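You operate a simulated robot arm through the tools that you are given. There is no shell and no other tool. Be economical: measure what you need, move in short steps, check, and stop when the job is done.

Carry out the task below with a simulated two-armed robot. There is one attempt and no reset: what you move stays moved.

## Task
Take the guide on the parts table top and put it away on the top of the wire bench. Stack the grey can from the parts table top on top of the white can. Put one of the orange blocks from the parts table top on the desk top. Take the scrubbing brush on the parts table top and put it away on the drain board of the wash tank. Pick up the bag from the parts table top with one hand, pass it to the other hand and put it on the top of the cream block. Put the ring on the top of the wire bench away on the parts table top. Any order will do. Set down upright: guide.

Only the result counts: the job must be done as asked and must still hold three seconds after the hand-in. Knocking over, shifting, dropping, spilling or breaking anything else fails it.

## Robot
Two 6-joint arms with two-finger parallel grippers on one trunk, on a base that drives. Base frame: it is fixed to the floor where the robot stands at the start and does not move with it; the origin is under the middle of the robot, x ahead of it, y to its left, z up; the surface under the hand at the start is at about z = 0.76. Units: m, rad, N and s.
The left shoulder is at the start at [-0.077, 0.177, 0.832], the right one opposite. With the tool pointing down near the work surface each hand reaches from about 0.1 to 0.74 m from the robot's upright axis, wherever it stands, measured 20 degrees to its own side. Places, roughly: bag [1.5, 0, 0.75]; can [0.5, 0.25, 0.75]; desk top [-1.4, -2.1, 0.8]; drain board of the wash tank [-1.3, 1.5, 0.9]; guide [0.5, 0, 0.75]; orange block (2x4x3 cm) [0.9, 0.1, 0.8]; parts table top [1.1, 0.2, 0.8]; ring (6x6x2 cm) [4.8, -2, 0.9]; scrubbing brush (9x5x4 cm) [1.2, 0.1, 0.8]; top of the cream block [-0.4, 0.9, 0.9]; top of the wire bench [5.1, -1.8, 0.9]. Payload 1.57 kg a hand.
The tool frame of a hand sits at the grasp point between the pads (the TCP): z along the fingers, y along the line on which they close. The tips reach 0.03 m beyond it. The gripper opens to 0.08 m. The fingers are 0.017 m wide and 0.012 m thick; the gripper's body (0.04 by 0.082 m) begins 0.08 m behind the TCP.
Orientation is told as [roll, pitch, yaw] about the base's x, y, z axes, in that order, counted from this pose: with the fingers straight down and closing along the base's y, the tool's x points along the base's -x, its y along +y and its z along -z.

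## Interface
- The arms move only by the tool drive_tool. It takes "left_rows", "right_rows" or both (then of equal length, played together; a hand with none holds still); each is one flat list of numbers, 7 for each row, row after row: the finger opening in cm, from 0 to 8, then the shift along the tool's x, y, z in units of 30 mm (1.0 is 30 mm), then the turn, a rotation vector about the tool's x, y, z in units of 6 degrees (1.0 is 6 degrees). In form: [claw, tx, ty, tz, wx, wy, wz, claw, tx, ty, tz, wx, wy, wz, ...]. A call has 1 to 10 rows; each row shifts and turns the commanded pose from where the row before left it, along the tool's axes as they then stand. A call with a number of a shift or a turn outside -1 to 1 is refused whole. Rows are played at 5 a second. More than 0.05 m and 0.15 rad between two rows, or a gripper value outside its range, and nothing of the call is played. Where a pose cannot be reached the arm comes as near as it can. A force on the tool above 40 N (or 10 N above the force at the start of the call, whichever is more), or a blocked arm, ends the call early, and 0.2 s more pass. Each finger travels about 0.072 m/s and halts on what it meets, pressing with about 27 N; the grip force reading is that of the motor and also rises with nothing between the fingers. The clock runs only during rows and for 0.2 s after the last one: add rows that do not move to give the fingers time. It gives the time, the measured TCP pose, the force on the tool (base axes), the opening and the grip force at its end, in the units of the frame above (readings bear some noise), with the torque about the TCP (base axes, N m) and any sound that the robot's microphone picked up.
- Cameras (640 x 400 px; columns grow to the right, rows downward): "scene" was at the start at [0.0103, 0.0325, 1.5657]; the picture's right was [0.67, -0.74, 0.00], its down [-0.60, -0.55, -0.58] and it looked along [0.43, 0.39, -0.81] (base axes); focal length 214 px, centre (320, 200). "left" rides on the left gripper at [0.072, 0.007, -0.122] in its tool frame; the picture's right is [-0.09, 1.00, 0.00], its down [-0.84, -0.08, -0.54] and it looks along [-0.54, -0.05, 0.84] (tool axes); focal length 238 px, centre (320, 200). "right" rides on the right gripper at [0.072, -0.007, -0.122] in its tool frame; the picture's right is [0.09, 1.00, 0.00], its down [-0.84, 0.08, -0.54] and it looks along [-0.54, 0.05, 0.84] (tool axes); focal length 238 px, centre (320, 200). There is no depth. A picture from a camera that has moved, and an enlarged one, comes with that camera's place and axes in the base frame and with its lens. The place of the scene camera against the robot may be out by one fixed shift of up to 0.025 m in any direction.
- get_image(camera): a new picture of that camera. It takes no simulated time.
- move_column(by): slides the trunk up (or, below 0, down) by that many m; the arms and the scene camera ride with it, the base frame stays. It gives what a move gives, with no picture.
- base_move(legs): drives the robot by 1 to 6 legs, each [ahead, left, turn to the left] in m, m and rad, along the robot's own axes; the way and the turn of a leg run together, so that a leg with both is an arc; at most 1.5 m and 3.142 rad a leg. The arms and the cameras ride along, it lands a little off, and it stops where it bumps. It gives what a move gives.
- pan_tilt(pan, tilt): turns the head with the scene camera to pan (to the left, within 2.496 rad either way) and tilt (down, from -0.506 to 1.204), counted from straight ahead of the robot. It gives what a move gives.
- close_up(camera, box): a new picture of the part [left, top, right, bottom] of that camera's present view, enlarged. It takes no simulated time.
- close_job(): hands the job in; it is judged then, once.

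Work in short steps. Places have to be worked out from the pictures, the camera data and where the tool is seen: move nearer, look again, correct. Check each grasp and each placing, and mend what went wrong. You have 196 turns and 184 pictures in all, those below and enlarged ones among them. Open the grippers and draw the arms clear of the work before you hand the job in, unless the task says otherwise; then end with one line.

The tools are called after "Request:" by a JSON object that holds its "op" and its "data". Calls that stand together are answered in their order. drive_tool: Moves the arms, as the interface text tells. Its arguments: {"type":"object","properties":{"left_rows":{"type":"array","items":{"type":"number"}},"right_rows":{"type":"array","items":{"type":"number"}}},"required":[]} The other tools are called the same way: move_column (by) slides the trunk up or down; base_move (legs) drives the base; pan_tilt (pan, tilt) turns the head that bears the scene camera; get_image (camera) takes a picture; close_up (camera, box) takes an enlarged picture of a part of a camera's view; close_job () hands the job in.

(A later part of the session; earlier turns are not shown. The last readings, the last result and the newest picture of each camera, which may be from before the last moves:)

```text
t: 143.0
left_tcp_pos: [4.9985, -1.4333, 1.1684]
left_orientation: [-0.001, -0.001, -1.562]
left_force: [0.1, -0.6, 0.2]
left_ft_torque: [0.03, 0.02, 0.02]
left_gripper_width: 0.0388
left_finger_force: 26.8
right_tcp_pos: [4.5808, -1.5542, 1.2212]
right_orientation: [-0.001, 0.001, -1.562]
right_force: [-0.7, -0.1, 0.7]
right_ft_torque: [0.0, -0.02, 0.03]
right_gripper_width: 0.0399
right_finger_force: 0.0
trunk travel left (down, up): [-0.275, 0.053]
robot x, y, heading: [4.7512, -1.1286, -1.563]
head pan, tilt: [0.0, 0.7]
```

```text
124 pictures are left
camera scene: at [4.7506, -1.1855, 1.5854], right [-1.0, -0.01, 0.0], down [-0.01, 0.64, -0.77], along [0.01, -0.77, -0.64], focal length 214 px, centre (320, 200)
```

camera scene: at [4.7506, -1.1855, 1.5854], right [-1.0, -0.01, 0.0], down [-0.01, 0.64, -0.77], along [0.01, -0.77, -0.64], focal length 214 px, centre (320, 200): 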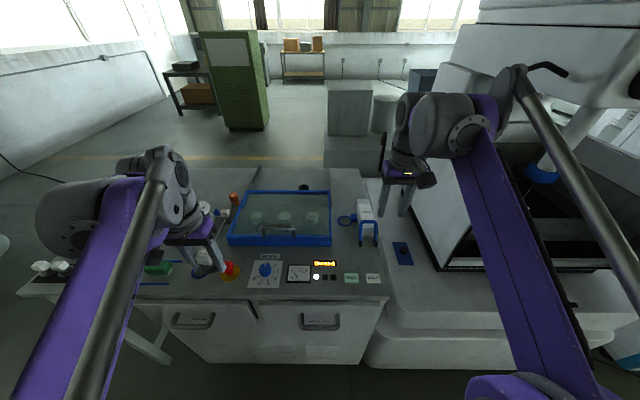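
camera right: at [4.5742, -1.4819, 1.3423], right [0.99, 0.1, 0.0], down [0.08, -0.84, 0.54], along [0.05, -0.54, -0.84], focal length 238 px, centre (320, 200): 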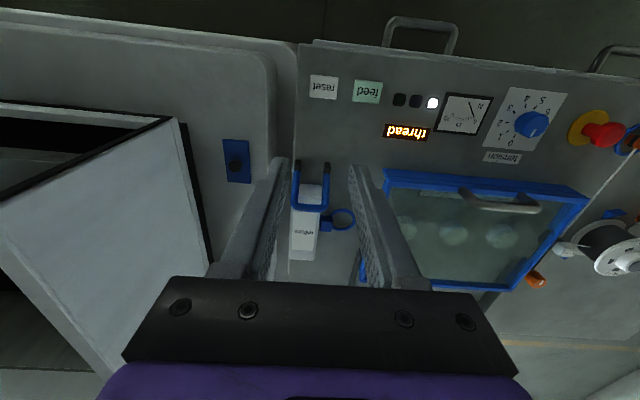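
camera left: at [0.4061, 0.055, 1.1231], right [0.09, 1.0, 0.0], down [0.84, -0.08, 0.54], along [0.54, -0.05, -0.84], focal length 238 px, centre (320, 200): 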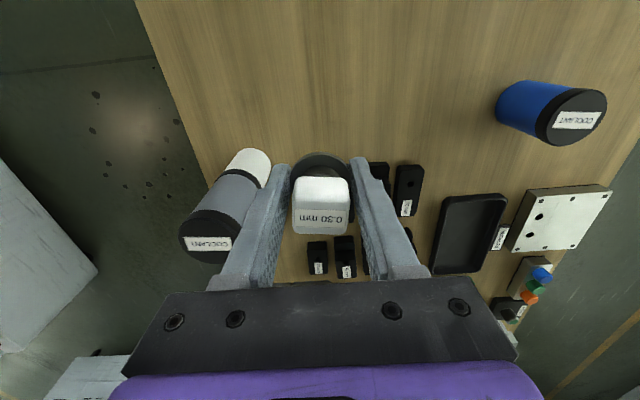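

Request:
{"op": "close_up", "data": {"camera": "scene", "box": [220, 165, 400, 278]}}

Request:
{"op": "close_up", "data": {"camera": "right", "box": [270, 150, 400, 290]}}

```text
3.54 times, centred on (310, 222) of scene
camera zoom: at [4.7506, -1.1855, 1.5854], right [-1.0, -0.01, 0.0], down [-0.01, 0.64, -0.77], along [0.01, -0.77, -0.64], focal length 759 px, centre (355, 124)
```

zoom: 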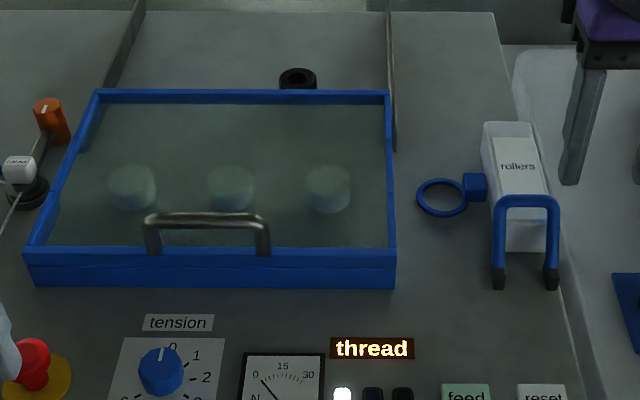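

```text
2.86 times, centred on (335, 220) of right
camera zoom: at [4.5742, -1.4819, 1.3423], right [0.99, 0.1, 0.0], down [0.08, -0.84, 0.54], along [0.05, -0.54, -0.84], focal length 681 px, centre (277, 143)
```

zoom: 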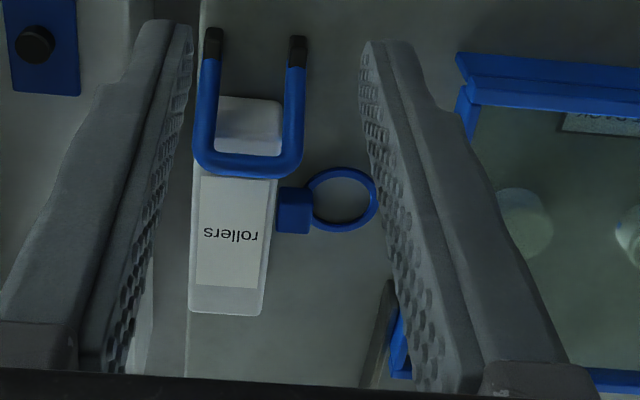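

The black donut behind the cover, ≈(4.85,-2.10), is the ring. For the guide there is a free patch at ≈(4.652,-1.745) between cover and blue clamp. I retract the right hand and shift the base.

Request:
{"op": "drive_tool", "data": {"right_rows": [4, 0.9, -0.3, 0, 0, 0, 0, 4, 0.9, -0.3, 0, 0, 0, 0, 4, 0.9, -0.3, 0, 0, 0, 0, 4, 0.9, -0.3, 0, 0, 0, 0, 4, 0.9, -0.3, 0, 0, 0, 0, 4, 0.9, -0.3, 0, 0, 0, 0]}}

Request:
{"op": "base_move", "data": {"legs": [[0.05, -0.08, 0]]}}

Request:
{"op": "drive_tool", "data": {"left_rows": [2, -0.7, -0.75, 0, 0, 0, 0, 2, -0.7, -0.75, 0, 0, 0, 0, 2, -0.7, -0.75, 0, 0, 0, 0, 2, -0.7, -0.75, 0, 0, 0, 0, 2, -0.7, -0.75, 0, 0, 0, 0, 2, -0.7, -0.75, 0, 0, 0, 0, 2, -0.7, -0.75, 0, 0, 0, 0, 2, -0.7, -0.75, 0, 0, 0, 0, 2, 0, 0, 0, 0, 0, 0]}}

Request:
{"op": "get_image", "data": {"camera": "left"}}

```text
t: 144.4
left_tcp_pos: [4.9974, -1.4325, 1.1674]
left_orientation: [-0.002, -0.001, -1.563]
left_force: [-0.7, 0.2, -0.4]
left_ft_torque: [-0.01, 0.02, 0.0]
left_gripper_width: 0.0391
left_finger_force: 27.4
right_tcp_pos: [4.5267, -1.3917, 1.2207]
right_orientation: [0.001, -0.002, -1.562]
right_force: [0.0, 0.0, 0.3]
right_ft_torque: [0.01, 0.03, -0.01]
right_gripper_width: 0.0402
right_finger_force: 0.1
trunk travel left (down, up): [-0.275, 0.053]
robot x, y, heading: [4.7535, -1.1302, -1.562]
head pan, tilt: [0.0, 0.7]
```

```text
t: 145.8
left_tcp_pos: [4.9187, -1.4823, 1.1694]
left_orientation: [0.0, 0.002, -1.562]
left_force: [-0.4, 0.0, -1.9]
left_ft_torque: [0.01, 0.0, -0.02]
left_gripper_width: 0.0388
left_finger_force: 26.9
right_tcp_pos: [4.4466, -1.4428, 1.2207]
right_orientation: [0.0, 0.0, -1.563]
right_force: [0.8, -0.3, 0.5]
right_ft_torque: [0.01, -0.02, -0.04]
right_gripper_width: 0.04
right_finger_force: 0.0
trunk travel left (down, up): [-0.275, 0.053]
robot x, y, heading: [4.6723, -1.1738, -1.558]
head pan, tilt: [0.0, 0.7]
```

```text
t: 147.8
left_tcp_pos: [4.74, -1.6534, 1.1675]
left_orientation: [0.0, 0.002, -1.562]
left_force: [0.1, -0.1, -1.7]
left_ft_torque: [-0.01, 0.03, -0.02]
left_gripper_width: 0.0386
left_finger_force: 26.4
right_tcp_pos: [4.448, -1.443, 1.221]
right_orientation: [-0.001, 0.0, -1.563]
right_force: [0.0, 0.1, 0.7]
right_ft_torque: [0.0, 0.0, 0.01]
right_gripper_width: 0.0399
right_finger_force: 0.1
trunk travel left (down, up): [-0.275, 0.053]
robot x, y, heading: [4.6734, -1.1763, -1.558]
head pan, tilt: [0.0, 0.7]
```

```text
121 pictures are left
camera left: at [4.7454, -1.5822, 1.2887], right [1.0, -0.08, 0.0], down [-0.07, -0.84, 0.54], along [-0.05, -0.54, -0.84], focal length 238 px, centre (320, 200)
```

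left: 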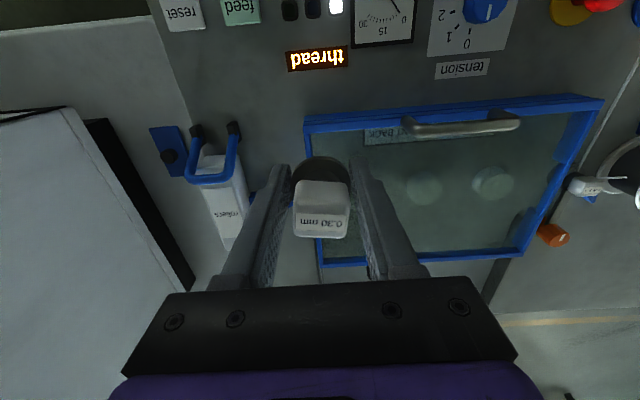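

Refined target (4.655,-1.73). Move and descend to z≈1.0, then check.

Request:
{"op": "drive_tool", "data": {"left_rows": [2, -0.86, -0.94, 0, 0, 0, 0, 2, -0.86, -0.94, 0, 0, 0, 0, 2, -0.86, -0.94, 0, 0, 0, 0, 2, 0, 0, 0.9, 0, 0, 0, 2, 0, 0, 0.9, 0, 0, 0, 2, 0, 0, 0.9, 0, 0, 0, 2, 0, 0, 0.9, 0, 0, 0, 2, 0, 0, 0.9, 0, 0, 0, 2, 0, 0, 0, 0, 0, 0]}}

Request:
{"op": "get_image", "data": {"camera": "left"}}

Request:
{"op": "close_up", "data": {"camera": "scene", "box": [220, 165, 400, 278]}}

```text
t: 149.8
left_tcp_pos: [4.6607, -1.7133, 1.0212]
left_orientation: [0.001, -0.002, -1.562]
left_force: [-0.5, 0.6, -1.6]
left_ft_torque: [-0.01, 0.0, 0.01]
left_gripper_width: 0.0389
left_finger_force: 27.2
left hand out of reach, approached as far as the arm can: row 3
right_tcp_pos: [4.4471, -1.4421, 1.2208]
right_orientation: [0.0, 0.0, -1.561]
right_force: [-0.1, -0.1, -1.0]
right_ft_torque: [0.0, 0.02, 0.0]
right_gripper_width: 0.04
right_finger_force: 0.1
trunk travel left (down, up): [-0.275, 0.053]
robot x, y, heading: [4.6725, -1.1799, -1.562]
head pan, tilt: [0.0, 0.7]
```

```text
120 pictures are left
camera left: at [4.6665, -1.6425, 1.1434], right [1.0, -0.08, 0.0], down [-0.07, -0.84, 0.54], along [-0.05, -0.54, -0.84], focal length 238 px, centre (320, 200)
```

left: 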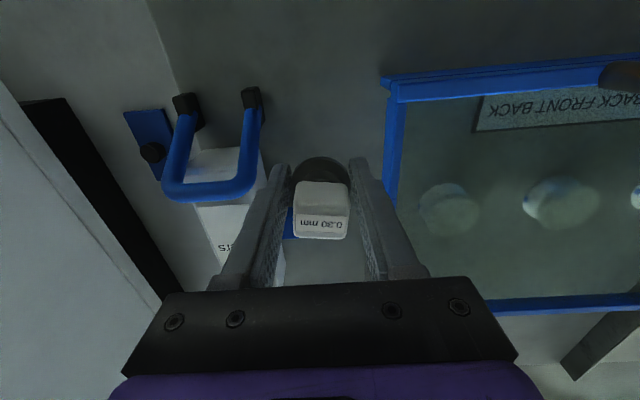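

```text
3.54 times, centred on (310, 222) of scene
camera zoom: at [4.671, -1.2362, 1.5855], right [-1.0, -0.01, 0.0], down [-0.01, 0.64, -0.76], along [0.01, -0.76, -0.64], focal length 759 px, centre (355, 124)
```

zoom: 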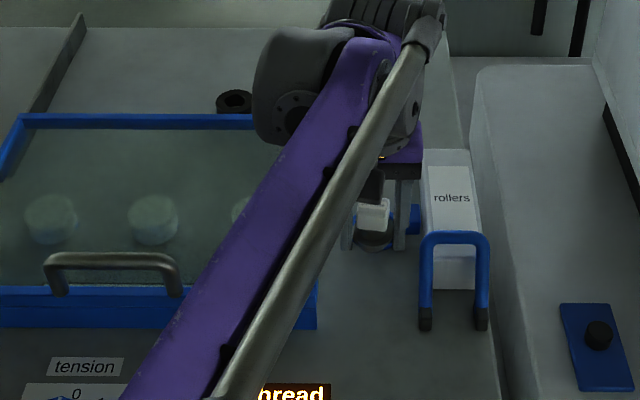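

The landing spot is free between clamp and cover (~1 cm to spare); shift 5 mm toward the cover and descend.

Request:
{"op": "drive_tool", "data": {"left_rows": [2, 0, 0.18, 0.5, 0, 0, 0, 2, 0, 0, 0.7, 0, 0, 0, 2, 0, 0, 0.7, 0, 0, 0, 2, 0, 0, 0.4, 0, 0, 0, 2, 0, 0, 0.15, 0, 0, 0, 2, 0, 0, 0.1, 0, 0, 0, 2, 0, 0, 0, 0, 0, 0]}}

Request:
{"op": "get_image", "data": {"camera": "left"}}

```text
t: 151.1
left_tcp_pos: [4.6652, -1.7149, 0.95]
left_orientation: [0.0, -0.007, -1.562]
left_force: [-1.1, -2.5, 22.9]
left_ft_torque: [0.14, -0.21, 0.05]
left_gripper_width: 0.0386
left_finger_force: 27.1
right_tcp_pos: [4.4473, -1.4427, 1.2212]
right_orientation: [-0.001, -0.001, -1.563]
right_force: [0.2, -0.4, -0.3]
right_ft_torque: [-0.05, -0.01, 0.0]
right_gripper_width: 0.0399
right_finger_force: 0.1
trunk travel left (down, up): [-0.275, 0.053]
robot x, y, heading: [4.673, -1.1724, -1.562]
head pan, tilt: [0.0, 0.7]
stopped in row 6 (left hand): the force on the tool passed its limit at 49 N (the readings are from after the stop); the commanded pose is now the measured one
```

```text
118 pictures are left
camera left: at [4.6715, -1.6427, 1.071], right [1.0, -0.08, 0.0], down [-0.07, -0.83, 0.55], along [-0.05, -0.54, -0.84], focal length 238 px, centre (320, 200)
```

left: 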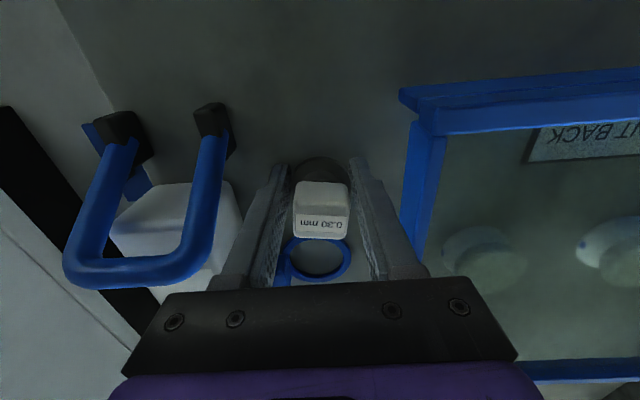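

Contact: bench surface ≈0.919. I relax, release and rise.

Request:
{"op": "drive_tool", "data": {"left_rows": [2, 0, 0, -0.04, 0, 0, 0, 2, 0, 0, 0, 0, 0, 0, 4.5, 0, 0, 0, 0, 0, 0, 4.8, 0, 0, 0, 0, 0, 0, 4.8, 0, 0, -0.3, 0, 0, 0, 4.8, 0, 0, -0.6, 0, 0, 0, 4.8, 0, 0, -1, 0, 0, 0, 4.8, 0, 0, -1, 0, 0, 0, 4.8, 0, 0, -1, 0, 0, 0, 4.8, 0, 0, -1, 0, 0, 0]}}

Request:
{"op": "get_image", "data": {"camera": "left"}}

```text
t: 153.3
left_tcp_pos: [4.6649, -1.7145, 1.0973]
left_orientation: [0.0, -0.003, -1.562]
left_force: [-0.4, 0.0, -0.3]
left_ft_torque: [-0.01, 0.01, -0.01]
left_gripper_width: 0.0482
left_finger_force: 0.0
right_tcp_pos: [4.4473, -1.4436, 1.221]
right_orientation: [0.001, 0.0, -1.561]
right_force: [-0.3, -1.3, 0.6]
right_ft_torque: [0.02, -0.02, -0.01]
right_gripper_width: 0.04
right_finger_force: 0.1
trunk travel left (down, up): [-0.275, 0.053]
robot x, y, heading: [4.6749, -1.176, -1.565]
head pan, tilt: [0.0, 0.7]
```

```text
117 pictures are left
camera left: at [4.6705, -1.6421, 1.2179], right [1.0, -0.08, 0.0], down [-0.07, -0.84, 0.54], along [-0.05, -0.54, -0.84], focal length 238 px, centre (320, 200)
```

left: 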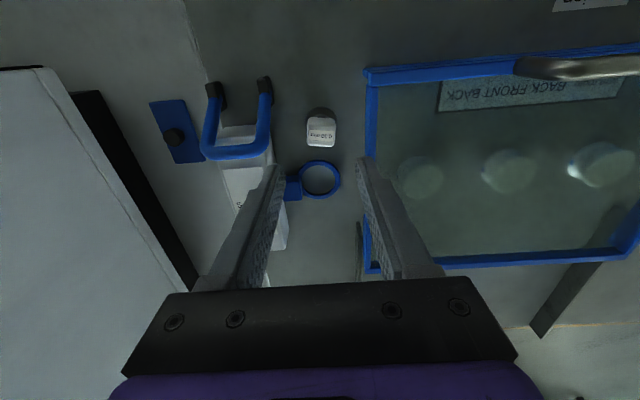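

Guide stands upright on the bench. The ring lies too deep for the front, so I go around the bench to its back: retract, back off, strafe left and look.

Request:
{"op": "drive_tool", "data": {"left_rows": [4.8, 0, 0, -1, 0, 0, 0, 4.8, 0.9, 0.5, -0.7, 0, 0, 0, 4.8, 0.9, 0.5, 0, 0, 0, 0, 4.8, 0.9, 0.5, 0, 0, 0, 0, 4.8, 0.9, 0.5, 0, 0, 0, 0, 4.8, 0.9, 0.5, 0, 0, 0, 0, 4.8, 0.9, 0.5, 0, 0, 0, 0, 4.8, 0.9, 0.5, 0, 0, 0, 0]}}

Request:
{"op": "base_move", "data": {"legs": [[-0.35, 0, 0], [0, 1.4, 0]]}}

Request:
{"op": "pan_tilt", "data": {"pan": -0.3, "tilt": 0.5}}

Request:
{"op": "get_image", "data": {"camera": "scene"}}

```text
t: 155.1
left_tcp_pos: [4.7703, -1.5253, 1.1466]
left_orientation: [0.0, -0.004, -1.562]
left_force: [-0.3, 0.4, 0.5]
left_ft_torque: [0.03, -0.01, 0.02]
left_gripper_width: 0.0482
left_finger_force: 0.2
right_tcp_pos: [4.4477, -1.442, 1.2207]
right_orientation: [0.001, -0.001, -1.563]
right_force: [0.3, -0.9, 0.5]
right_ft_torque: [0.02, 0.03, -0.01]
right_gripper_width: 0.04
right_finger_force: 0.0
trunk travel left (down, up): [-0.275, 0.053]
robot x, y, heading: [4.6742, -1.1753, -1.561]
head pan, tilt: [0.0, 0.7]
```

```text
t: 169.4
left_tcp_pos: [6.1727, -1.1405, 1.1461]
left_orientation: [-0.001, -0.003, -1.54]
left_force: [1.3, 0.2, 0.0]
left_ft_torque: [-0.01, -0.01, -0.03]
left_gripper_width: 0.048
left_finger_force: 0.1
right_tcp_pos: [5.8481, -1.0679, 1.2212]
right_orientation: [0.0, 0.0, -1.538]
right_force: [-0.2, 0.0, -0.1]
right_ft_torque: [0.01, 0.0, 0.02]
right_gripper_width: 0.0398
right_finger_force: 0.0
trunk travel left (down, up): [-0.275, 0.053]
robot x, y, heading: [6.0704, -0.7942, -1.532]
head pan, tilt: [0.0, 0.7]
```

```text
t: 170.2
left_tcp_pos: [6.1735, -1.1426, 1.1464]
left_orientation: [-0.001, -0.005, -1.538]
left_force: [0.7, 0.5, 0.1]
left_ft_torque: [-0.03, -0.01, -0.03]
left_gripper_width: 0.0481
left_finger_force: 0.0
right_tcp_pos: [5.8473, -1.0673, 1.2214]
right_orientation: [0.0, 0.0, -1.539]
right_force: [0.3, -0.5, -0.2]
right_ft_torque: [0.02, 0.0, 0.0]
right_gripper_width: 0.0402
right_finger_force: 0.1
trunk travel left (down, up): [-0.275, 0.053]
robot x, y, heading: [6.0704, -0.793, -1.538]
head pan, tilt: [-0.3, 0.499]
```

```text
116 pictures are left
camera scene: at [6.0396, -0.8582, 1.6032], right [-0.96, 0.26, 0.0], down [0.13, 0.46, -0.88], along [-0.23, -0.85, -0.48], focal length 214 px, centre (320, 200)
```

scene: 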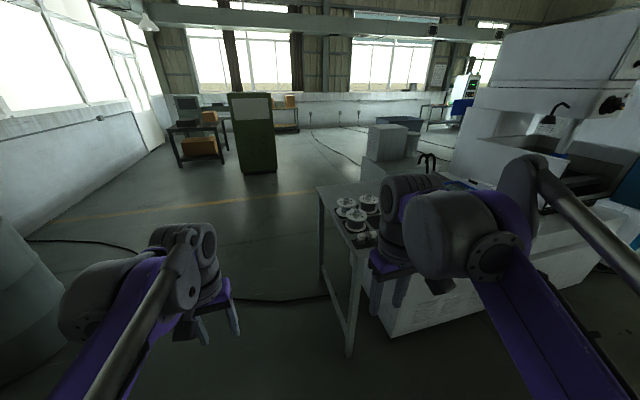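

Floor behind is clear. I drive around: forward past the side table.

Request:
{"op": "base_move", "data": {"legs": [[0, 0.2, -0.03], [1.5, 0, 0], [0.75, 0, 0], [0, 0, -1.57]]}}

Request:
{"op": "pan_tilt", "data": {"pan": -0.3, "tilt": 0.6}}

Request:
{"op": "get_image", "data": {"camera": "scene"}}

```text
t: 187.3
left_tcp_pos: [5.8994, -3.1393, 1.1464]
left_orientation: [0.0, -0.005, 3.105]
left_force: [0.6, 0.0, 0.7]
left_ft_torque: [0.0, 0.03, 0.0]
left_gripper_width: 0.0481
left_finger_force: 0.1
right_tcp_pos: [5.9938, -2.8193, 1.221]
right_orientation: [0.0, 0.001, 3.105]
right_force: [1.2, 0.5, 0.0]
right_ft_torque: [0.02, 0.0, -0.04]
right_gripper_width: 0.0401
right_finger_force: 0.1
trunk travel left (down, up): [-0.275, 0.053]
robot x, y, heading: [6.2527, -3.0561, 3.106]
head pan, tilt: [-0.3, 0.499]
```

```text
t: 187.9
left_tcp_pos: [5.8974, -3.1386, 1.1477]
left_orientation: [0.001, -0.004, 3.104]
left_force: [0.6, -0.5, -0.5]
left_ft_torque: [-0.01, -0.01, 0.01]
left_gripper_width: 0.0478
left_finger_force: 0.1
right_tcp_pos: [5.994, -2.8195, 1.2208]
right_orientation: [0.0, -0.001, 3.106]
right_force: [-0.5, 0.3, -0.4]
right_ft_torque: [0.01, 0.0, 0.04]
right_gripper_width: 0.04
right_finger_force: 0.1
trunk travel left (down, up): [-0.275, 0.053]
robot x, y, heading: [6.2544, -3.0598, 3.108]
head pan, tilt: [-0.3, 0.6]
```

```text
115 pictures are left
camera scene: at [6.2062, -3.0467, 1.5942], right [0.33, 0.94, 0.0], down [0.53, -0.19, -0.83], along [-0.78, 0.27, -0.56], focal length 214 px, centre (320, 200)
```

scene: 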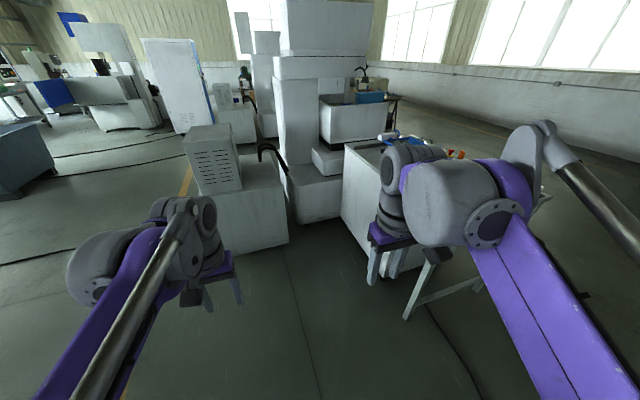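

A grey box stands at x<4.65 on this side, so I stop at x≈5.1, face the bench's back (+y) and use the left hand.

Request:
{"op": "base_move", "data": {"legs": [[1.15, 0, 0], [0, 0, -1.54], [0.22, 0, 0]]}}

Request:
{"op": "pan_tilt", "data": {"pan": 0.3, "tilt": 0.8}}

Request:
{"op": "get_image", "data": {"camera": "scene"}}

Request:
{"op": "get_image", "data": {"camera": "left"}}

```text
t: 198.8
left_tcp_pos: [5.0263, -2.4335, 1.1463]
left_orientation: [0.0, -0.004, 1.538]
left_force: [0.1, 0.0, -0.4]
left_ft_torque: [0.0, 0.03, 0.0]
left_gripper_width: 0.0483
left_finger_force: 0.1
right_tcp_pos: [5.3457, -2.5287, 1.2222]
right_orientation: [0.0, -0.001, 1.537]
right_force: [-0.1, 0.0, -0.1]
right_ft_torque: [-0.04, 0.04, -0.04]
right_gripper_width: 0.04
right_finger_force: 0.0
trunk travel left (down, up): [-0.275, 0.053]
robot x, y, heading: [5.1101, -2.7875, 1.533]
head pan, tilt: [-0.3, 0.6]
```

```text
t: 199.8
left_tcp_pos: [5.0265, -2.4343, 1.1461]
left_orientation: [0.001, -0.003, 1.537]
left_force: [0.3, 0.1, -0.1]
left_ft_torque: [-0.02, 0.0, 0.01]
left_gripper_width: 0.048
left_finger_force: 0.1
right_tcp_pos: [5.3459, -2.5297, 1.2199]
right_orientation: [0.0, 0.0, 1.538]
right_force: [0.2, -0.2, 0.2]
right_ft_torque: [0.02, 0.05, 0.02]
right_gripper_width: 0.0401
right_finger_force: 0.1
trunk travel left (down, up): [-0.275, 0.053]
robot x, y, heading: [5.1122, -2.7865, 1.535]
head pan, tilt: [0.3, 0.799]
```

```text
114 pictures are left
camera scene: at [5.0839, -2.7663, 1.5773], right [0.96, 0.26, 0.0], down [0.19, -0.69, -0.7], along [-0.18, 0.67, -0.72], focal length 214 px, centre (320, 200)
```

scene: 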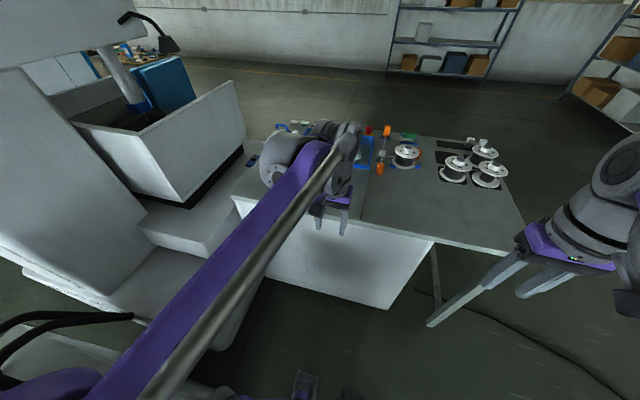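

```text
113 pictures are left
camera left: at [5.0172, -2.5064, 1.2679], right [-0.99, 0.12, 0.0], down [0.1, 0.83, 0.54], along [0.07, 0.54, -0.84], focal length 238 px, centre (320, 200)
```

left: 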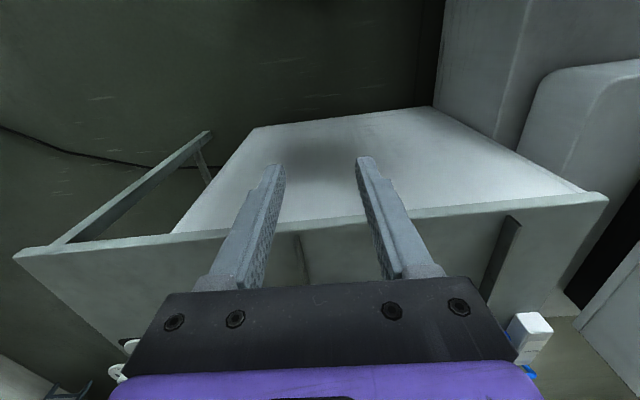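

Bench back edge y≈-2.25. I drive 0.13 m closer and move the left hand toward the ring for a view.

Request:
{"op": "base_move", "data": {"legs": [[0.13, 0, 0]]}}

Request:
{"op": "drive_tool", "data": {"left_rows": [8, -0.2, 0.9, 0, 0, 0, 0, 8, -0.2, 0.9, 0, 0, 0, 0, 8, -0.2, 0.9, 0, 0, 0, 0, 8, -0.2, 0.9, 0, 0, 0, 0, 8, -0.2, 0.9, 0, 0, 0, 0, 8, -0.2, 0.9, 0, 0, 0, 0, 8, 0, 0, 0, 0, 0, 0]}}

Request:
{"op": "get_image", "data": {"camera": "left"}}

```text
t: 201.1
left_tcp_pos: [5.0308, -2.3053, 1.1469]
left_orientation: [-0.001, -0.004, 1.539]
left_force: [0.0, -0.2, 0.3]
left_ft_torque: [-0.02, -0.05, 0.02]
left_gripper_width: 0.0479
left_finger_force: 0.0
right_tcp_pos: [5.3498, -2.3996, 1.2212]
right_orientation: [0.002, -0.001, 1.539]
right_force: [0.4, -0.1, -0.4]
right_ft_torque: [-0.01, -0.03, -0.03]
right_gripper_width: 0.0401
right_finger_force: 0.1
trunk travel left (down, up): [-0.275, 0.053]
robot x, y, heading: [5.113, -2.6562, 1.539]
head pan, tilt: [0.3, 0.799]
```

```text
t: 202.7
left_tcp_pos: [4.8668, -2.2641, 1.1468]
left_orientation: [0.0, -0.004, 1.54]
left_force: [0.9, -0.3, 0.9]
left_ft_torque: [0.0, 0.03, 0.01]
left_gripper_width: 0.0798
left_finger_force: 0.1
right_tcp_pos: [5.3504, -2.4003, 1.2213]
right_orientation: [-0.001, -0.001, 1.538]
right_force: [0.6, -0.5, -0.3]
right_ft_torque: [-0.01, 0.02, 0.01]
right_gripper_width: 0.0401
right_finger_force: 0.1
trunk travel left (down, up): [-0.275, 0.053]
robot x, y, heading: [5.1113, -2.6572, 1.535]
head pan, tilt: [0.3, 0.799]
```

```text
112 pictures are left
camera left: at [4.8581, -2.3358, 1.2676], right [-0.99, 0.12, 0.0], down [0.1, 0.83, 0.54], along [0.07, 0.54, -0.84], focal length 238 px, centre (320, 200)
```

left: 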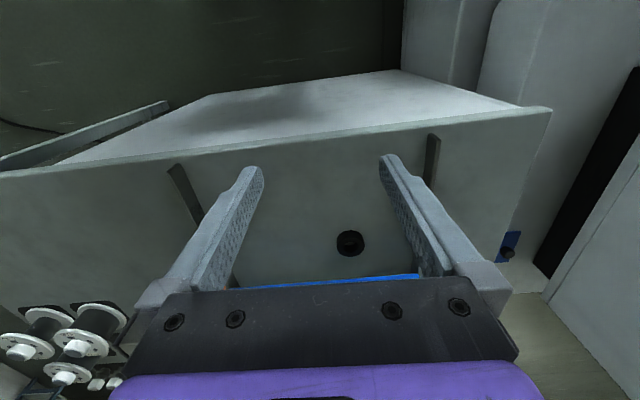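

Ring at ≈(4.841,-2.02). Move above it and lower to ~1.05.

Request:
{"op": "drive_tool", "data": {"left_rows": [8, -0.9, 0.125, 0.3, 0, 0, 0, 8, -0.9, 0.125, 0.3, 0, 0, 0, 8, -0.9, 0.125, 0.3, 0, 0, 0, 8, -0.9, 0.125, 0.3, 0, 0, 0, 8, -0.9, 0.125, 0.3, 0, 0, 0, 8, -0.9, 0.125, 0.3, 0, 0, 0, 8, -0.9, 0.125, 0.3, 0, 0, 0, 8, -0.9, 0.125, 0.3, 0, 0, 0, 8, -0.8, 0.125, 0.3, 0, 0, 0, 8, 0, 0, 0, 0, 0, 0]}}

Request:
{"op": "get_image", "data": {"camera": "left"}}

```text
t: 204.9
left_tcp_pos: [4.8443, -2.0285, 1.0658]
left_orientation: [-0.002, -0.004, 1.54]
left_force: [-0.5, -0.6, -0.2]
left_ft_torque: [-0.01, -0.03, 0.01]
left_gripper_width: 0.0798
left_finger_force: 0.1
left hand out of reach, approached as far as the arm can: row 9
right_tcp_pos: [5.3505, -2.4007, 1.2206]
right_orientation: [0.001, -0.001, 1.539]
right_force: [0.2, -1.6, -0.2]
right_ft_torque: [0.02, -0.02, 0.01]
right_gripper_width: 0.0401
right_finger_force: 0.0
trunk travel left (down, up): [-0.275, 0.053]
robot x, y, heading: [5.1142, -2.658, 1.541]
head pan, tilt: [0.3, 0.799]
```

```text
111 pictures are left
camera left: at [4.8356, -2.1008, 1.1867], right [-0.99, 0.12, 0.0], down [0.1, 0.83, 0.55], along [0.07, 0.54, -0.84], focal length 238 px, centre (320, 200)
```

left: 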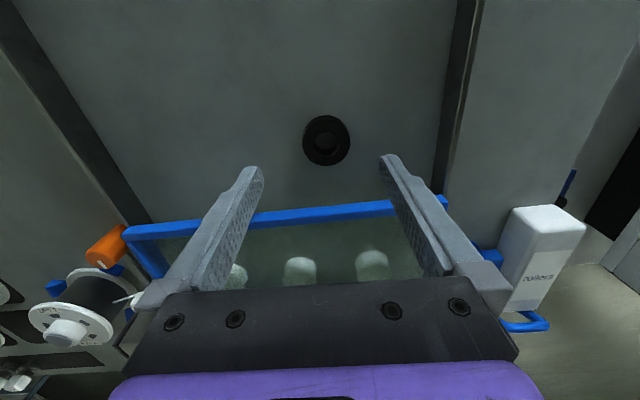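

Ring centre (4.841,-2.015), 5 cm wide. Descend around it.

Request:
{"op": "drive_tool", "data": {"left_rows": [8, 0, 0.1, 0.7, 0, 0, 0, 8, 0, 0, 0.7, 0, 0, 0, 8, -0.2, 0, 0.7, 0, 0, 0, 8, -0.25, 0, 0.6, 0, 0, 0, 8, 0, 0, 0, 0, 0, 0]}}

Request:
{"op": "get_image", "data": {"camera": "left"}}

```text
t: 206.1
left_tcp_pos: [4.8412, -2.0148, 0.9838]
left_orientation: [0.001, -0.004, 1.54]
left_force: [0.0, 0.7, 0.2]
left_ft_torque: [-0.01, 0.0, 0.0]
left_gripper_width: 0.08
left_finger_force: 0.1
right_tcp_pos: [5.3508, -2.3997, 1.2219]
right_orientation: [0.0, 0.0, 1.54]
right_force: [0.4, 0.9, -0.1]
right_ft_torque: [0.02, -0.01, -0.03]
right_gripper_width: 0.0399
right_finger_force: 0.0
trunk travel left (down, up): [-0.275, 0.053]
robot x, y, heading: [5.1132, -2.6588, 1.538]
head pan, tilt: [0.3, 0.799]
```

```text
110 pictures are left
camera left: at [4.832, -2.0871, 1.1044], right [-0.99, 0.12, 0.0], down [0.1, 0.83, 0.54], along [0.07, 0.54, -0.84], focal length 238 px, centre (320, 200)
```

left: 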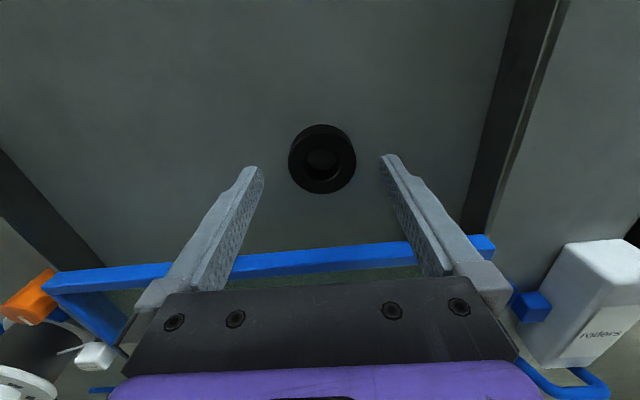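

Centred. Lower 3 cm and close.

Request:
{"op": "drive_tool", "data": {"left_rows": [8, 0, 0, 0.5, 0, 0, 0, 8, 0, 0, 0.45, 0, 0, 0, 8, 0, 0, 0, 0, 0, 0, 6, 0, 0, 0, 0, 0, 0, 4, 0, 0, 0, 0, 0, 0, 3.5, 0, 0, 0, 0, 0, 0, 3.5, 0, 0, 0, 0, 0, 0, 3.5, 0, 0, 0, 0, 0, 0]}}

Request:
{"op": "drive_tool", "data": {"left_rows": [3.5, 0, 0, -0.3, 0, 0, 0, 3.5, 0, 0, -0.7, 0, 0, 0, 3.5, 0, 0, -1, 0, 0, 0, 3.5, 0, 0, -1, 0, 0, 0, 3.5, 0, 0, -1, 0, 0, 0]}}

Request:
{"op": "get_image", "data": {"camera": "left"}}

```text
t: 207.9
left_tcp_pos: [4.8405, -2.0156, 0.9558]
left_orientation: [0.0, -0.003, 1.541]
left_force: [-1.0, -0.2, 0.0]
left_ft_torque: [0.02, 0.02, 0.02]
left_gripper_width: 0.0506
left_finger_force: 26.9
right_tcp_pos: [5.3499, -2.3985, 1.2209]
right_orientation: [0.001, -0.001, 1.54]
right_force: [-0.8, -0.3, -0.3]
right_ft_torque: [0.01, 0.01, 0.01]
right_gripper_width: 0.0398
right_finger_force: 0.0
trunk travel left (down, up): [-0.275, 0.053]
robot x, y, heading: [5.1091, -2.6552, 1.535]
head pan, tilt: [0.3, 0.799]
```

```text
t: 209.1
left_tcp_pos: [4.8449, -2.0262, 1.0586]
left_orientation: [0.001, -0.005, 1.539]
left_force: [0.0, -0.6, -2.7]
left_ft_torque: [-0.04, -0.01, 0.0]
left_gripper_width: 0.0505
left_finger_force: 26.7
left hand out of reach, approached as far as the arm can: row 5
right_tcp_pos: [5.3498, -2.4007, 1.2217]
right_orientation: [-0.001, -0.001, 1.538]
right_force: [-0.5, 0.1, 0.4]
right_ft_torque: [0.01, -0.01, -0.01]
right_gripper_width: 0.0399
right_finger_force: 0.1
trunk travel left (down, up): [-0.275, 0.053]
robot x, y, heading: [5.1115, -2.6557, 1.535]
head pan, tilt: [0.3, 0.799]
```

```text
109 pictures are left
camera left: at [4.8341, -2.0978, 1.1801], right [-0.99, 0.12, 0.0], down [0.1, 0.83, 0.55], along [0.07, 0.54, -0.84], focal length 238 px, centre (320, 200)
```

left: 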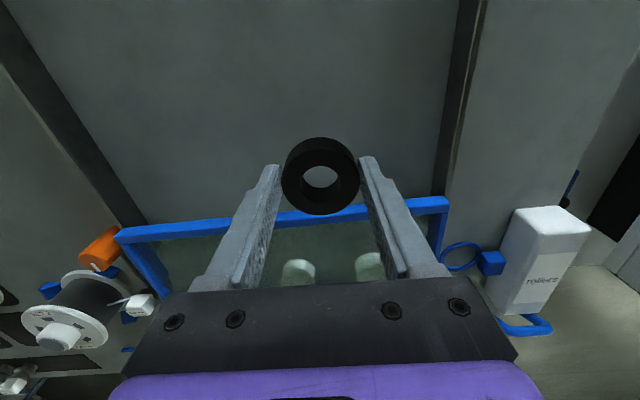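

Ring held. Retract the left hand, then drive back around the bench.

Request:
{"op": "drive_tool", "data": {"left_rows": [3.5, 0.9, 0, -0.3, 0, 0, 0, 3.5, 0.9, 0, -0.3, 0, 0, 0, 3.5, 0.9, 0, -0.3, 0, 0, 0, 3.5, 0.9, -0.3, -0.3, 0, 0, 0, 3.5, 0.9, -0.3, -0.3, 0, 0, 0, 3.5, 0.9, -0.3, -0.3, 0, 0, 0, 3.5, 0.9, -0.3, -0.3, 0, 0, 0, 3.5, 0.9, -0.3, -0.3, 0, 0, 0, 3.5, 0.5, -0.3, 0, 0, 0, 0]}}

Request:
{"op": "base_move", "data": {"legs": [[-0.4, 0, 0], [0, -1.25, 0], [1.5, 0, 0], [0.75, 0, 0], [0, 0, 1.58]]}}

Request:
{"op": "pan_tilt", "data": {"pan": 0, "tilt": 0.4}}

Request:
{"op": "get_image", "data": {"camera": "scene"}}

```text
t: 211.1
left_tcp_pos: [4.8705, -2.1238, 1.1825]
left_orientation: [0.001, -0.001, 1.539]
left_force: [-0.8, 0.9, -3.1]
left_ft_torque: [-0.01, -0.01, -0.01]
left_gripper_width: 0.0504
left_finger_force: 27.1
left hand out of reach, approached as far as the arm can: row 3, 4, 5, 6, 7, 8, 9
right_tcp_pos: [5.3497, -2.4, 1.2214]
right_orientation: [0.0, -0.002, 1.538]
right_force: [0.5, 0.3, -0.1]
right_ft_torque: [-0.04, -0.03, -0.03]
right_gripper_width: 0.0401
right_finger_force: 0.0
trunk travel left (down, up): [-0.275, 0.053]
robot x, y, heading: [5.1145, -2.6554, 1.534]
head pan, tilt: [0.3, 0.799]
```

```text
t: 239.1
left_tcp_pos: [5.8692, -1.1453, 1.1811]
left_orientation: [-0.001, -0.002, -3.105]
left_force: [0.2, -0.4, -3.5]
left_ft_torque: [-0.01, 0.02, 0.01]
left_gripper_width: 0.0508
left_finger_force: 27.1
right_tcp_pos: [6.111, -0.6484, 1.2209]
right_orientation: [-0.002, -0.002, -3.106]
right_force: [0.5, -0.5, 0.3]
right_ft_torque: [-0.01, 0.0, -0.01]
right_gripper_width: 0.0403
right_finger_force: 0.1
trunk travel left (down, up): [-0.275, 0.053]
robot x, y, heading: [6.3862, -0.867, -3.105]
head pan, tilt: [0.3, 0.799]
```

```text
t: 239.9
left_tcp_pos: [5.8692, -1.1462, 1.1825]
left_orientation: [-0.001, 0.001, -3.108]
left_force: [-0.1, -1.1, -2.9]
left_ft_torque: [0.03, -0.02, -0.01]
left_gripper_width: 0.0507
left_finger_force: 27.3
right_tcp_pos: [6.1119, -0.6469, 1.221]
right_orientation: [0.001, 0.0, -3.106]
right_force: [-0.7, 0.0, -0.1]
right_ft_torque: [0.01, -0.05, 0.03]
right_gripper_width: 0.0401
right_finger_force: 0.1
trunk travel left (down, up): [-0.275, 0.053]
robot x, y, heading: [6.3846, -0.8665, -3.11]
head pan, tilt: [0.0, 0.4]
```

```text
108 pictures are left
camera scene: at [6.3312, -0.8857, 1.6123], right [-0.03, 1.0, 0.0], down [0.39, 0.01, -0.92], along [-0.92, -0.03, -0.39], focal length 214 px, centre (320, 200)
```

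scene: 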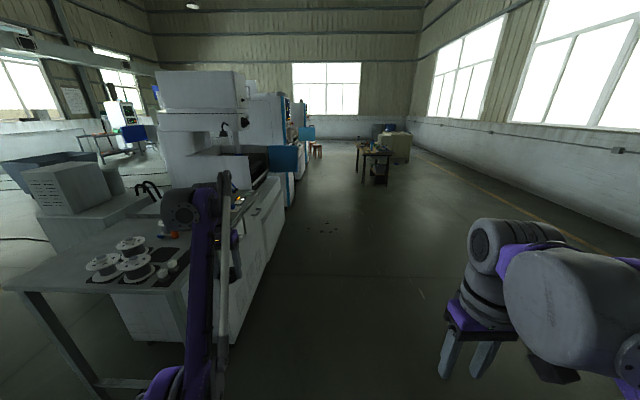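

I tuck the left arm, then drive the corridor back to the parts table's right side.

Request:
{"op": "drive_tool", "data": {"left_rows": [3.5, 0.8, -0.4, 0, 0, 0, 0, 3.5, 0.8, -0.4, 0, 0, 0, 0, 3.5, 0.8, -0.4, 0, 0, 0, 0, 3.5, 0.8, -0.4, 0, 0, 0, 0, 3.5, 0.8, -0.4, 0, 0, 0, 0, 3.5, 0, 0, 0, 0, 0, 0]}}

Request:
{"op": "base_move", "data": {"legs": [[0, -0.3, -0.03], [1.5, 0, 0], [1.5, 0, 0]]}}

Request:
{"op": "get_image", "data": {"camera": "scene"}}

```text
t: 241.3
left_tcp_pos: [5.9042, -1.0915, 1.2402]
left_orientation: [-0.001, 0.001, -3.105]
left_force: [-1.2, 0.2, -2.8]
left_ft_torque: [0.01, -0.04, 0.01]
left_gripper_width: 0.0506
left_finger_force: 27.3
left hand out of reach, approached as far as the arm can: row 1, 2, 3, 4, 5
right_tcp_pos: [6.1126, -0.6486, 1.2227]
right_orientation: [-0.001, 0.0, -3.107]
right_force: [-0.3, 0.0, 0.1]
right_ft_torque: [0.0, -0.02, -0.01]
right_gripper_width: 0.0401
right_finger_force: 0.0
trunk travel left (down, up): [-0.275, 0.053]
robot x, y, heading: [6.3851, -0.8679, -3.107]
head pan, tilt: [0.0, 0.4]
```

```text
t: 258.7
left_tcp_pos: [2.8619, -0.823, 1.2412]
left_orientation: [0.002, 0.0, -3.133]
left_force: [-0.1, -0.1, -2.6]
left_ft_torque: [0.03, 0.02, 0.01]
left_gripper_width: 0.0506
left_finger_force: 26.9
right_tcp_pos: [3.0797, -0.3838, 1.2215]
right_orientation: [-0.003, 0.001, -3.132]
right_force: [0.2, -0.6, 0.5]
right_ft_torque: [0.02, -0.02, 0.0]
right_gripper_width: 0.04
right_finger_force: 0.1
trunk travel left (down, up): [-0.275, 0.053]
robot x, y, heading: [3.3487, -0.6067, -3.133]
head pan, tilt: [0.0, 0.4]
```

```text
107 pictures are left
camera scene: at [3.2933, -0.6275, 1.6123], right [-0.01, 1.0, 0.0], down [0.39, 0.0, -0.92], along [-0.92, -0.01, -0.39], focal length 214 px, centre (320, 200)
```

scene: 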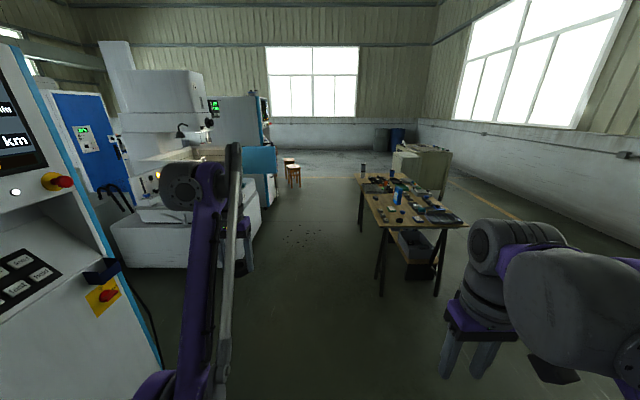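

Path clear. Continue 1.73 m and turn right to face the table.

Request:
{"op": "base_move", "data": {"legs": [[1.5, 0, 0], [0.2, 0, 0], [0, 0, -1.575]]}}

Request:
{"op": "pan_tilt", "data": {"pan": 0.1, "tilt": 0.9}}

Request:
{"op": "get_image", "data": {"camera": "scene"}}

Request:
{"op": "get_image", "data": {"camera": "left"}}

Request:
{"op": "get_image", "data": {"camera": "right"}}

```text
t: 271.3
left_tcp_pos: [1.4188, -0.1255, 1.2417]
left_orientation: [0.001, -0.001, 1.571]
left_force: [-0.2, -0.2, -2.4]
left_ft_torque: [0.03, 0.01, 0.0]
left_gripper_width: 0.051
left_finger_force: 27.1
right_tcp_pos: [1.8549, -0.3489, 1.2209]
right_orientation: [0.0, -0.001, 1.572]
right_force: [0.2, -0.1, 0.3]
right_ft_torque: [-0.02, -0.01, 0.04]
right_gripper_width: 0.0402
right_finger_force: 0.0
trunk travel left (down, up): [-0.275, 0.053]
robot x, y, heading: [1.6295, -0.612, 1.573]
head pan, tilt: [0.0, 0.4]
```

```text
t: 272.2
left_tcp_pos: [1.4192, -0.1238, 1.2404]
left_orientation: [-0.001, 0.001, 1.572]
left_force: [0.5, -0.2, -2.4]
left_ft_torque: [0.0, 0.0, -0.02]
left_gripper_width: 0.0508
left_finger_force: 27.0
right_tcp_pos: [1.8555, -0.3486, 1.2202]
right_orientation: [0.0, 0.001, 1.571]
right_force: [-0.5, -0.4, -0.2]
right_ft_torque: [0.03, -0.01, 0.01]
right_gripper_width: 0.04
right_finger_force: 0.0
trunk travel left (down, up): [-0.275, 0.053]
robot x, y, heading: [1.6255, -0.612, 1.573]
head pan, tilt: [0.099, 0.901]
```

```text
106 pictures are left
camera scene: at [1.617, -0.5956, 1.5694], right [1.0, 0.1, 0.0], down [0.08, -0.78, -0.62], along [-0.06, 0.62, -0.78], focal length 214 px, centre (320, 200)
```

scene: 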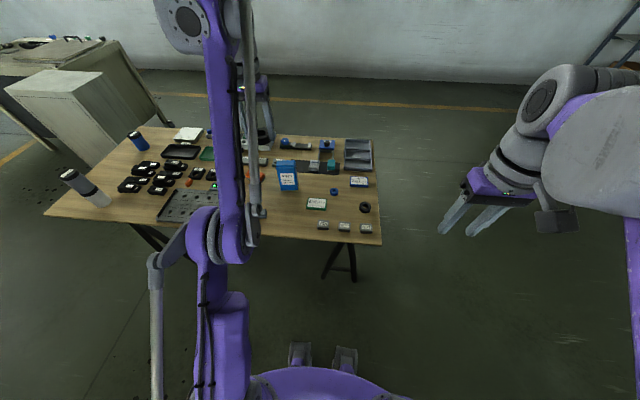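

```text
105 pictures are left
camera left: at [1.412, -0.1965, 1.3621], right [-1.0, 0.09, 0.0], down [0.08, 0.84, 0.54], along [0.05, 0.54, -0.84], focal length 238 px, centre (320, 200)
```

left: 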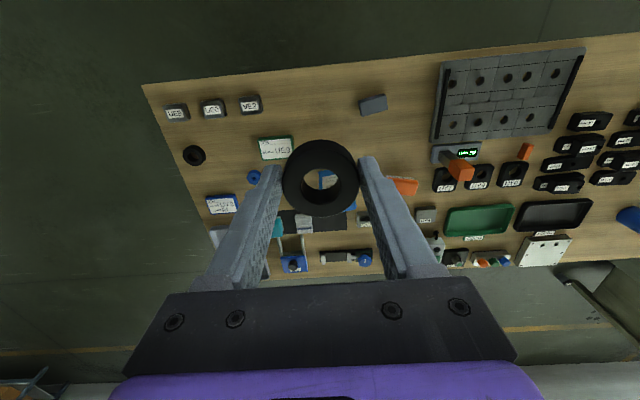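

```text
104 pictures are left
camera right: at [1.8622, -0.4201, 1.3415], right [-1.0, -0.09, 0.0], down [-0.08, 0.84, 0.54], along [-0.05, 0.54, -0.84], focal length 238 px, centre (320, 200)
```

right: 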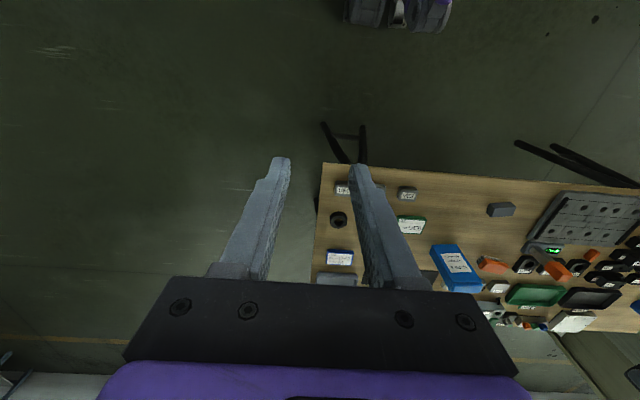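

A free spot for the ring: (1.41,-0.065). I move the left hand there and down to z≈0.98.

Request:
{"op": "drive_tool", "data": {"left_rows": [3.5, -0.4, 0.06, 0.9, 0, 0, 0, 3.5, -0.4, 0.06, 0.9, 0, 0, 0, 3.5, -0.4, 0.06, 0.9, 0, 0, 0, 3.5, -0.4, 0.06, 0.9, 0, 0, 0, 3.5, -0.4, 0.06, 0.9, 0, 0, 0, 3.5, 0, 0, 0.9, 0, 0, 0, 3.5, 0, 0, 0.9, 0, 0, 0, 3.5, 0, 0, 0.9, 0, 0, 0, 3.5, 0, 0, 0.9, 0, 0, 0, 3.5, 0, 0, 0, 0, 0, 0]}}

Request:
{"op": "get_image", "data": {"camera": "left"}}

```text
t: 274.4
left_tcp_pos: [1.41, -0.0397, 1.0059]
left_orientation: [0.0, 0.002, 1.571]
left_force: [0.2, -0.5, -3.7]
left_ft_torque: [0.01, 0.0, 0.01]
left_gripper_width: 0.0508
left_finger_force: 27.1
left hand out of reach, approached as far as the arm can: row 1, 2, 6, 7, 8
right_tcp_pos: [1.8549, -0.348, 1.2208]
right_orientation: [0.001, 0.001, 1.57]
right_force: [-0.9, 0.4, 0.7]
right_ft_torque: [0.01, 0.01, 0.01]
right_gripper_width: 0.0403
right_finger_force: 0.0
trunk travel left (down, up): [-0.275, 0.053]
robot x, y, heading: [1.6265, -0.6154, 1.569]
head pan, tilt: [0.099, 0.901]
```

```text
103 pictures are left
camera left: at [1.4022, -0.1118, 1.1275], right [-1.0, 0.09, 0.0], down [0.08, 0.84, 0.54], along [0.05, 0.54, -0.84], focal length 238 px, centre (320, 200)
```

left: 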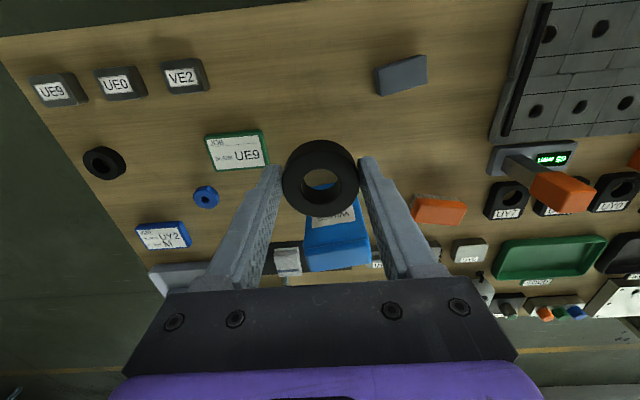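

Shift 2 cm back and descend to just above the table.

Request:
{"op": "drive_tool", "data": {"left_rows": [3.5, 0.6, 0, 0.8, 0, 0, 0, 3.5, 0, 0, 0.9, 0, 0, 0, 3.5, 0, 0, 0.9, 0, 0, 0, 3.5, 0, 0, 0.9, 0, 0, 0, 3.5, 0, 0, 0.9, 0, 0, 0, 3.5, 0, 0, 0.9, 0, 0, 0, 3.5, 0, 0, 0.6, 0, 0, 0, 3.5, 0, 0, 0, 0, 0, 0]}}

Request:
{"op": "get_image", "data": {"camera": "left"}}

```text
t: 276.2
left_tcp_pos: [1.4044, 0.0368, 0.9219]
left_orientation: [0.0, 0.002, 1.571]
left_force: [-0.3, 0.5, -2.4]
left_ft_torque: [-0.03, -0.02, 0.05]
left_gripper_width: 0.0506
left_finger_force: 26.9
left hand out of reach, approached as far as the arm can: row 1, 2, 3, 4, 5, 6, 7
right_tcp_pos: [1.8558, -0.3485, 1.2211]
right_orientation: [0.0, 0.001, 1.57]
right_force: [-0.4, 0.2, 0.4]
right_ft_torque: [0.02, 0.02, 0.0]
right_gripper_width: 0.04
right_finger_force: 0.0
trunk travel left (down, up): [-0.275, 0.053]
robot x, y, heading: [1.6286, -0.6131, 1.575]
head pan, tilt: [0.099, 0.901]
```

```text
102 pictures are left
camera left: at [1.3969, -0.0344, 1.0432], right [-1.0, 0.09, 0.0], down [0.08, 0.84, 0.54], along [0.05, 0.54, -0.84], focal length 238 px, centre (320, 200)
```

left: 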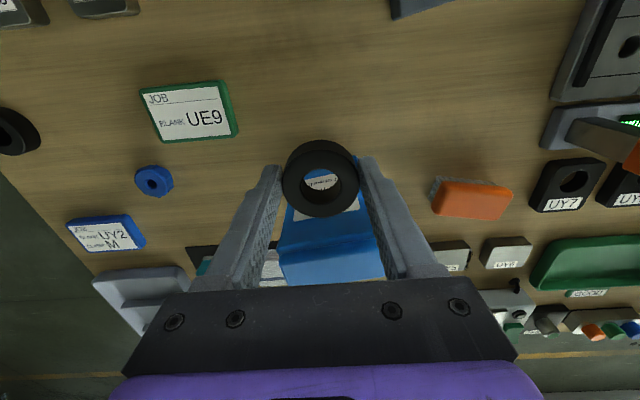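

The left arm seems stuck near a kinematic limit and drifts forward over the bag. I first raise and pull back and see how it responds.

Request:
{"op": "drive_tool", "data": {"left_rows": [3.5, 0.5, 0, -0.9, 0, 0, 0, 3.5, 0.5, 0, -0.9, 0, 0, 0, 3.5, 0.5, 0, -0.9, 0, 0, 0, 3.5, 0.5, 0, -0.9, 0, 0, 0, 3.5, 0, 0, 0, 0, 0, 0]}}

Request:
{"op": "get_image", "data": {"camera": "scene"}}

```text
t: 277.4
left_tcp_pos: [1.4021, -0.0236, 1.0311]
left_orientation: [-0.002, -0.001, 1.57]
left_force: [-1.3, 0.2, -2.6]
left_ft_torque: [-0.02, -0.01, -0.03]
left_gripper_width: 0.0509
left_finger_force: 27.1
right_tcp_pos: [1.8547, -0.348, 1.2211]
right_orientation: [-0.001, -0.001, 1.572]
right_force: [0.8, -0.1, 0.2]
right_ft_torque: [-0.02, -0.05, -0.01]
right_gripper_width: 0.0398
right_finger_force: 0.1
trunk travel left (down, up): [-0.275, 0.053]
robot x, y, heading: [1.6301, -0.6144, 1.569]
head pan, tilt: [0.099, 0.901]
```

```text
101 pictures are left
camera scene: at [1.6169, -0.5951, 1.5693], right [1.0, 0.1, 0.0], down [0.08, -0.78, -0.62], along [-0.06, 0.62, -0.78], focal length 214 px, centre (320, 200)
```

scene: 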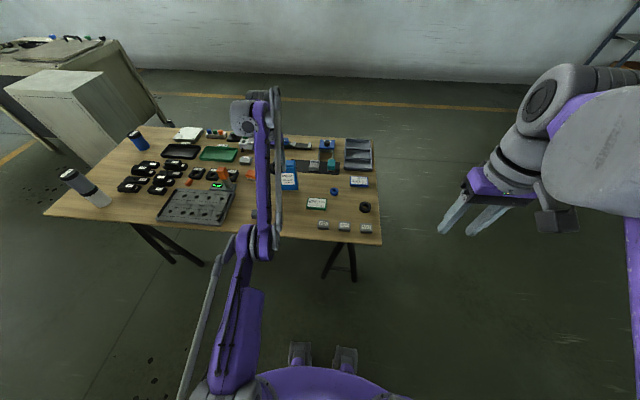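

That move tracked exactly; the arm is in an elbow-low branch. I back the base 0.2 m and try to flip the elbow by stretching fully and then retracting upward.

Request:
{"op": "base_move", "data": {"legs": [[-0.2, 0, 0]]}}

Request:
{"op": "drive_tool", "data": {"left_rows": [3.5, -1, 0, 0, 0, 0, 0, 3.5, -1, 0, 0, 0, 0, 0, 3.5, -1, 0, 0, 0, 0, 0, 3.5, -1, 0, 0, 0, 0, 0, 3.5, -1, 0, 0, 0, 0, 0, 3.5, -1, 0, 0, 0, 0, 0, 3.5, -1, 0, 0, 0, 0, 0]}}

Request:
{"op": "get_image", "data": {"camera": "scene"}}

```text
t: 279.0
left_tcp_pos: [1.4021, -0.2217, 1.0306]
left_orientation: [0.002, -0.001, 1.569]
left_force: [0.6, -0.9, -2.7]
left_ft_torque: [-0.01, -0.05, 0.02]
left_gripper_width: 0.0509
left_finger_force: 26.7
right_tcp_pos: [1.8544, -0.5468, 1.2218]
right_orientation: [0.001, -0.002, 1.57]
right_force: [-0.1, -0.1, -0.9]
right_ft_torque: [0.04, -0.01, 0.01]
right_gripper_width: 0.04
right_finger_force: 0.0
trunk travel left (down, up): [-0.275, 0.053]
robot x, y, heading: [1.6279, -0.8073, 1.569]
head pan, tilt: [0.099, 0.901]
```

```text
t: 280.6
left_tcp_pos: [1.4045, -0.163, 1.0217]
left_orientation: [0.0, 0.0, 1.57]
left_force: [0.0, -0.1, -1.5]
left_ft_torque: [-0.04, -0.01, 0.01]
left_gripper_width: 0.0508
left_finger_force: 27.3
left hand out of reach, approached as far as the arm can: row 2, 3, 4, 5, 6, 7
right_tcp_pos: [1.8544, -0.547, 1.2209]
right_orientation: [-0.002, -0.002, 1.57]
right_force: [0.1, -0.4, -0.3]
right_ft_torque: [0.02, 0.01, -0.02]
right_gripper_width: 0.0398
right_finger_force: 0.1
trunk travel left (down, up): [-0.275, 0.053]
robot x, y, heading: [1.6278, -0.8128, 1.568]
head pan, tilt: [0.099, 0.901]
```

```text
100 pictures are left
camera scene: at [1.6169, -0.7938, 1.5693], right [1.0, 0.1, 0.0], down [0.08, -0.78, -0.62], along [-0.06, 0.62, -0.78], focal length 214 px, centre (320, 200)
```

scene: 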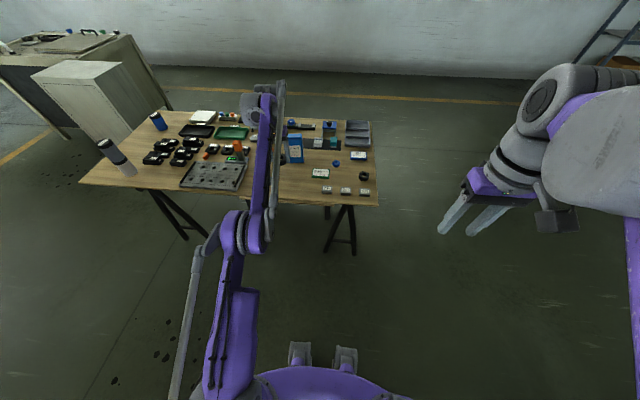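

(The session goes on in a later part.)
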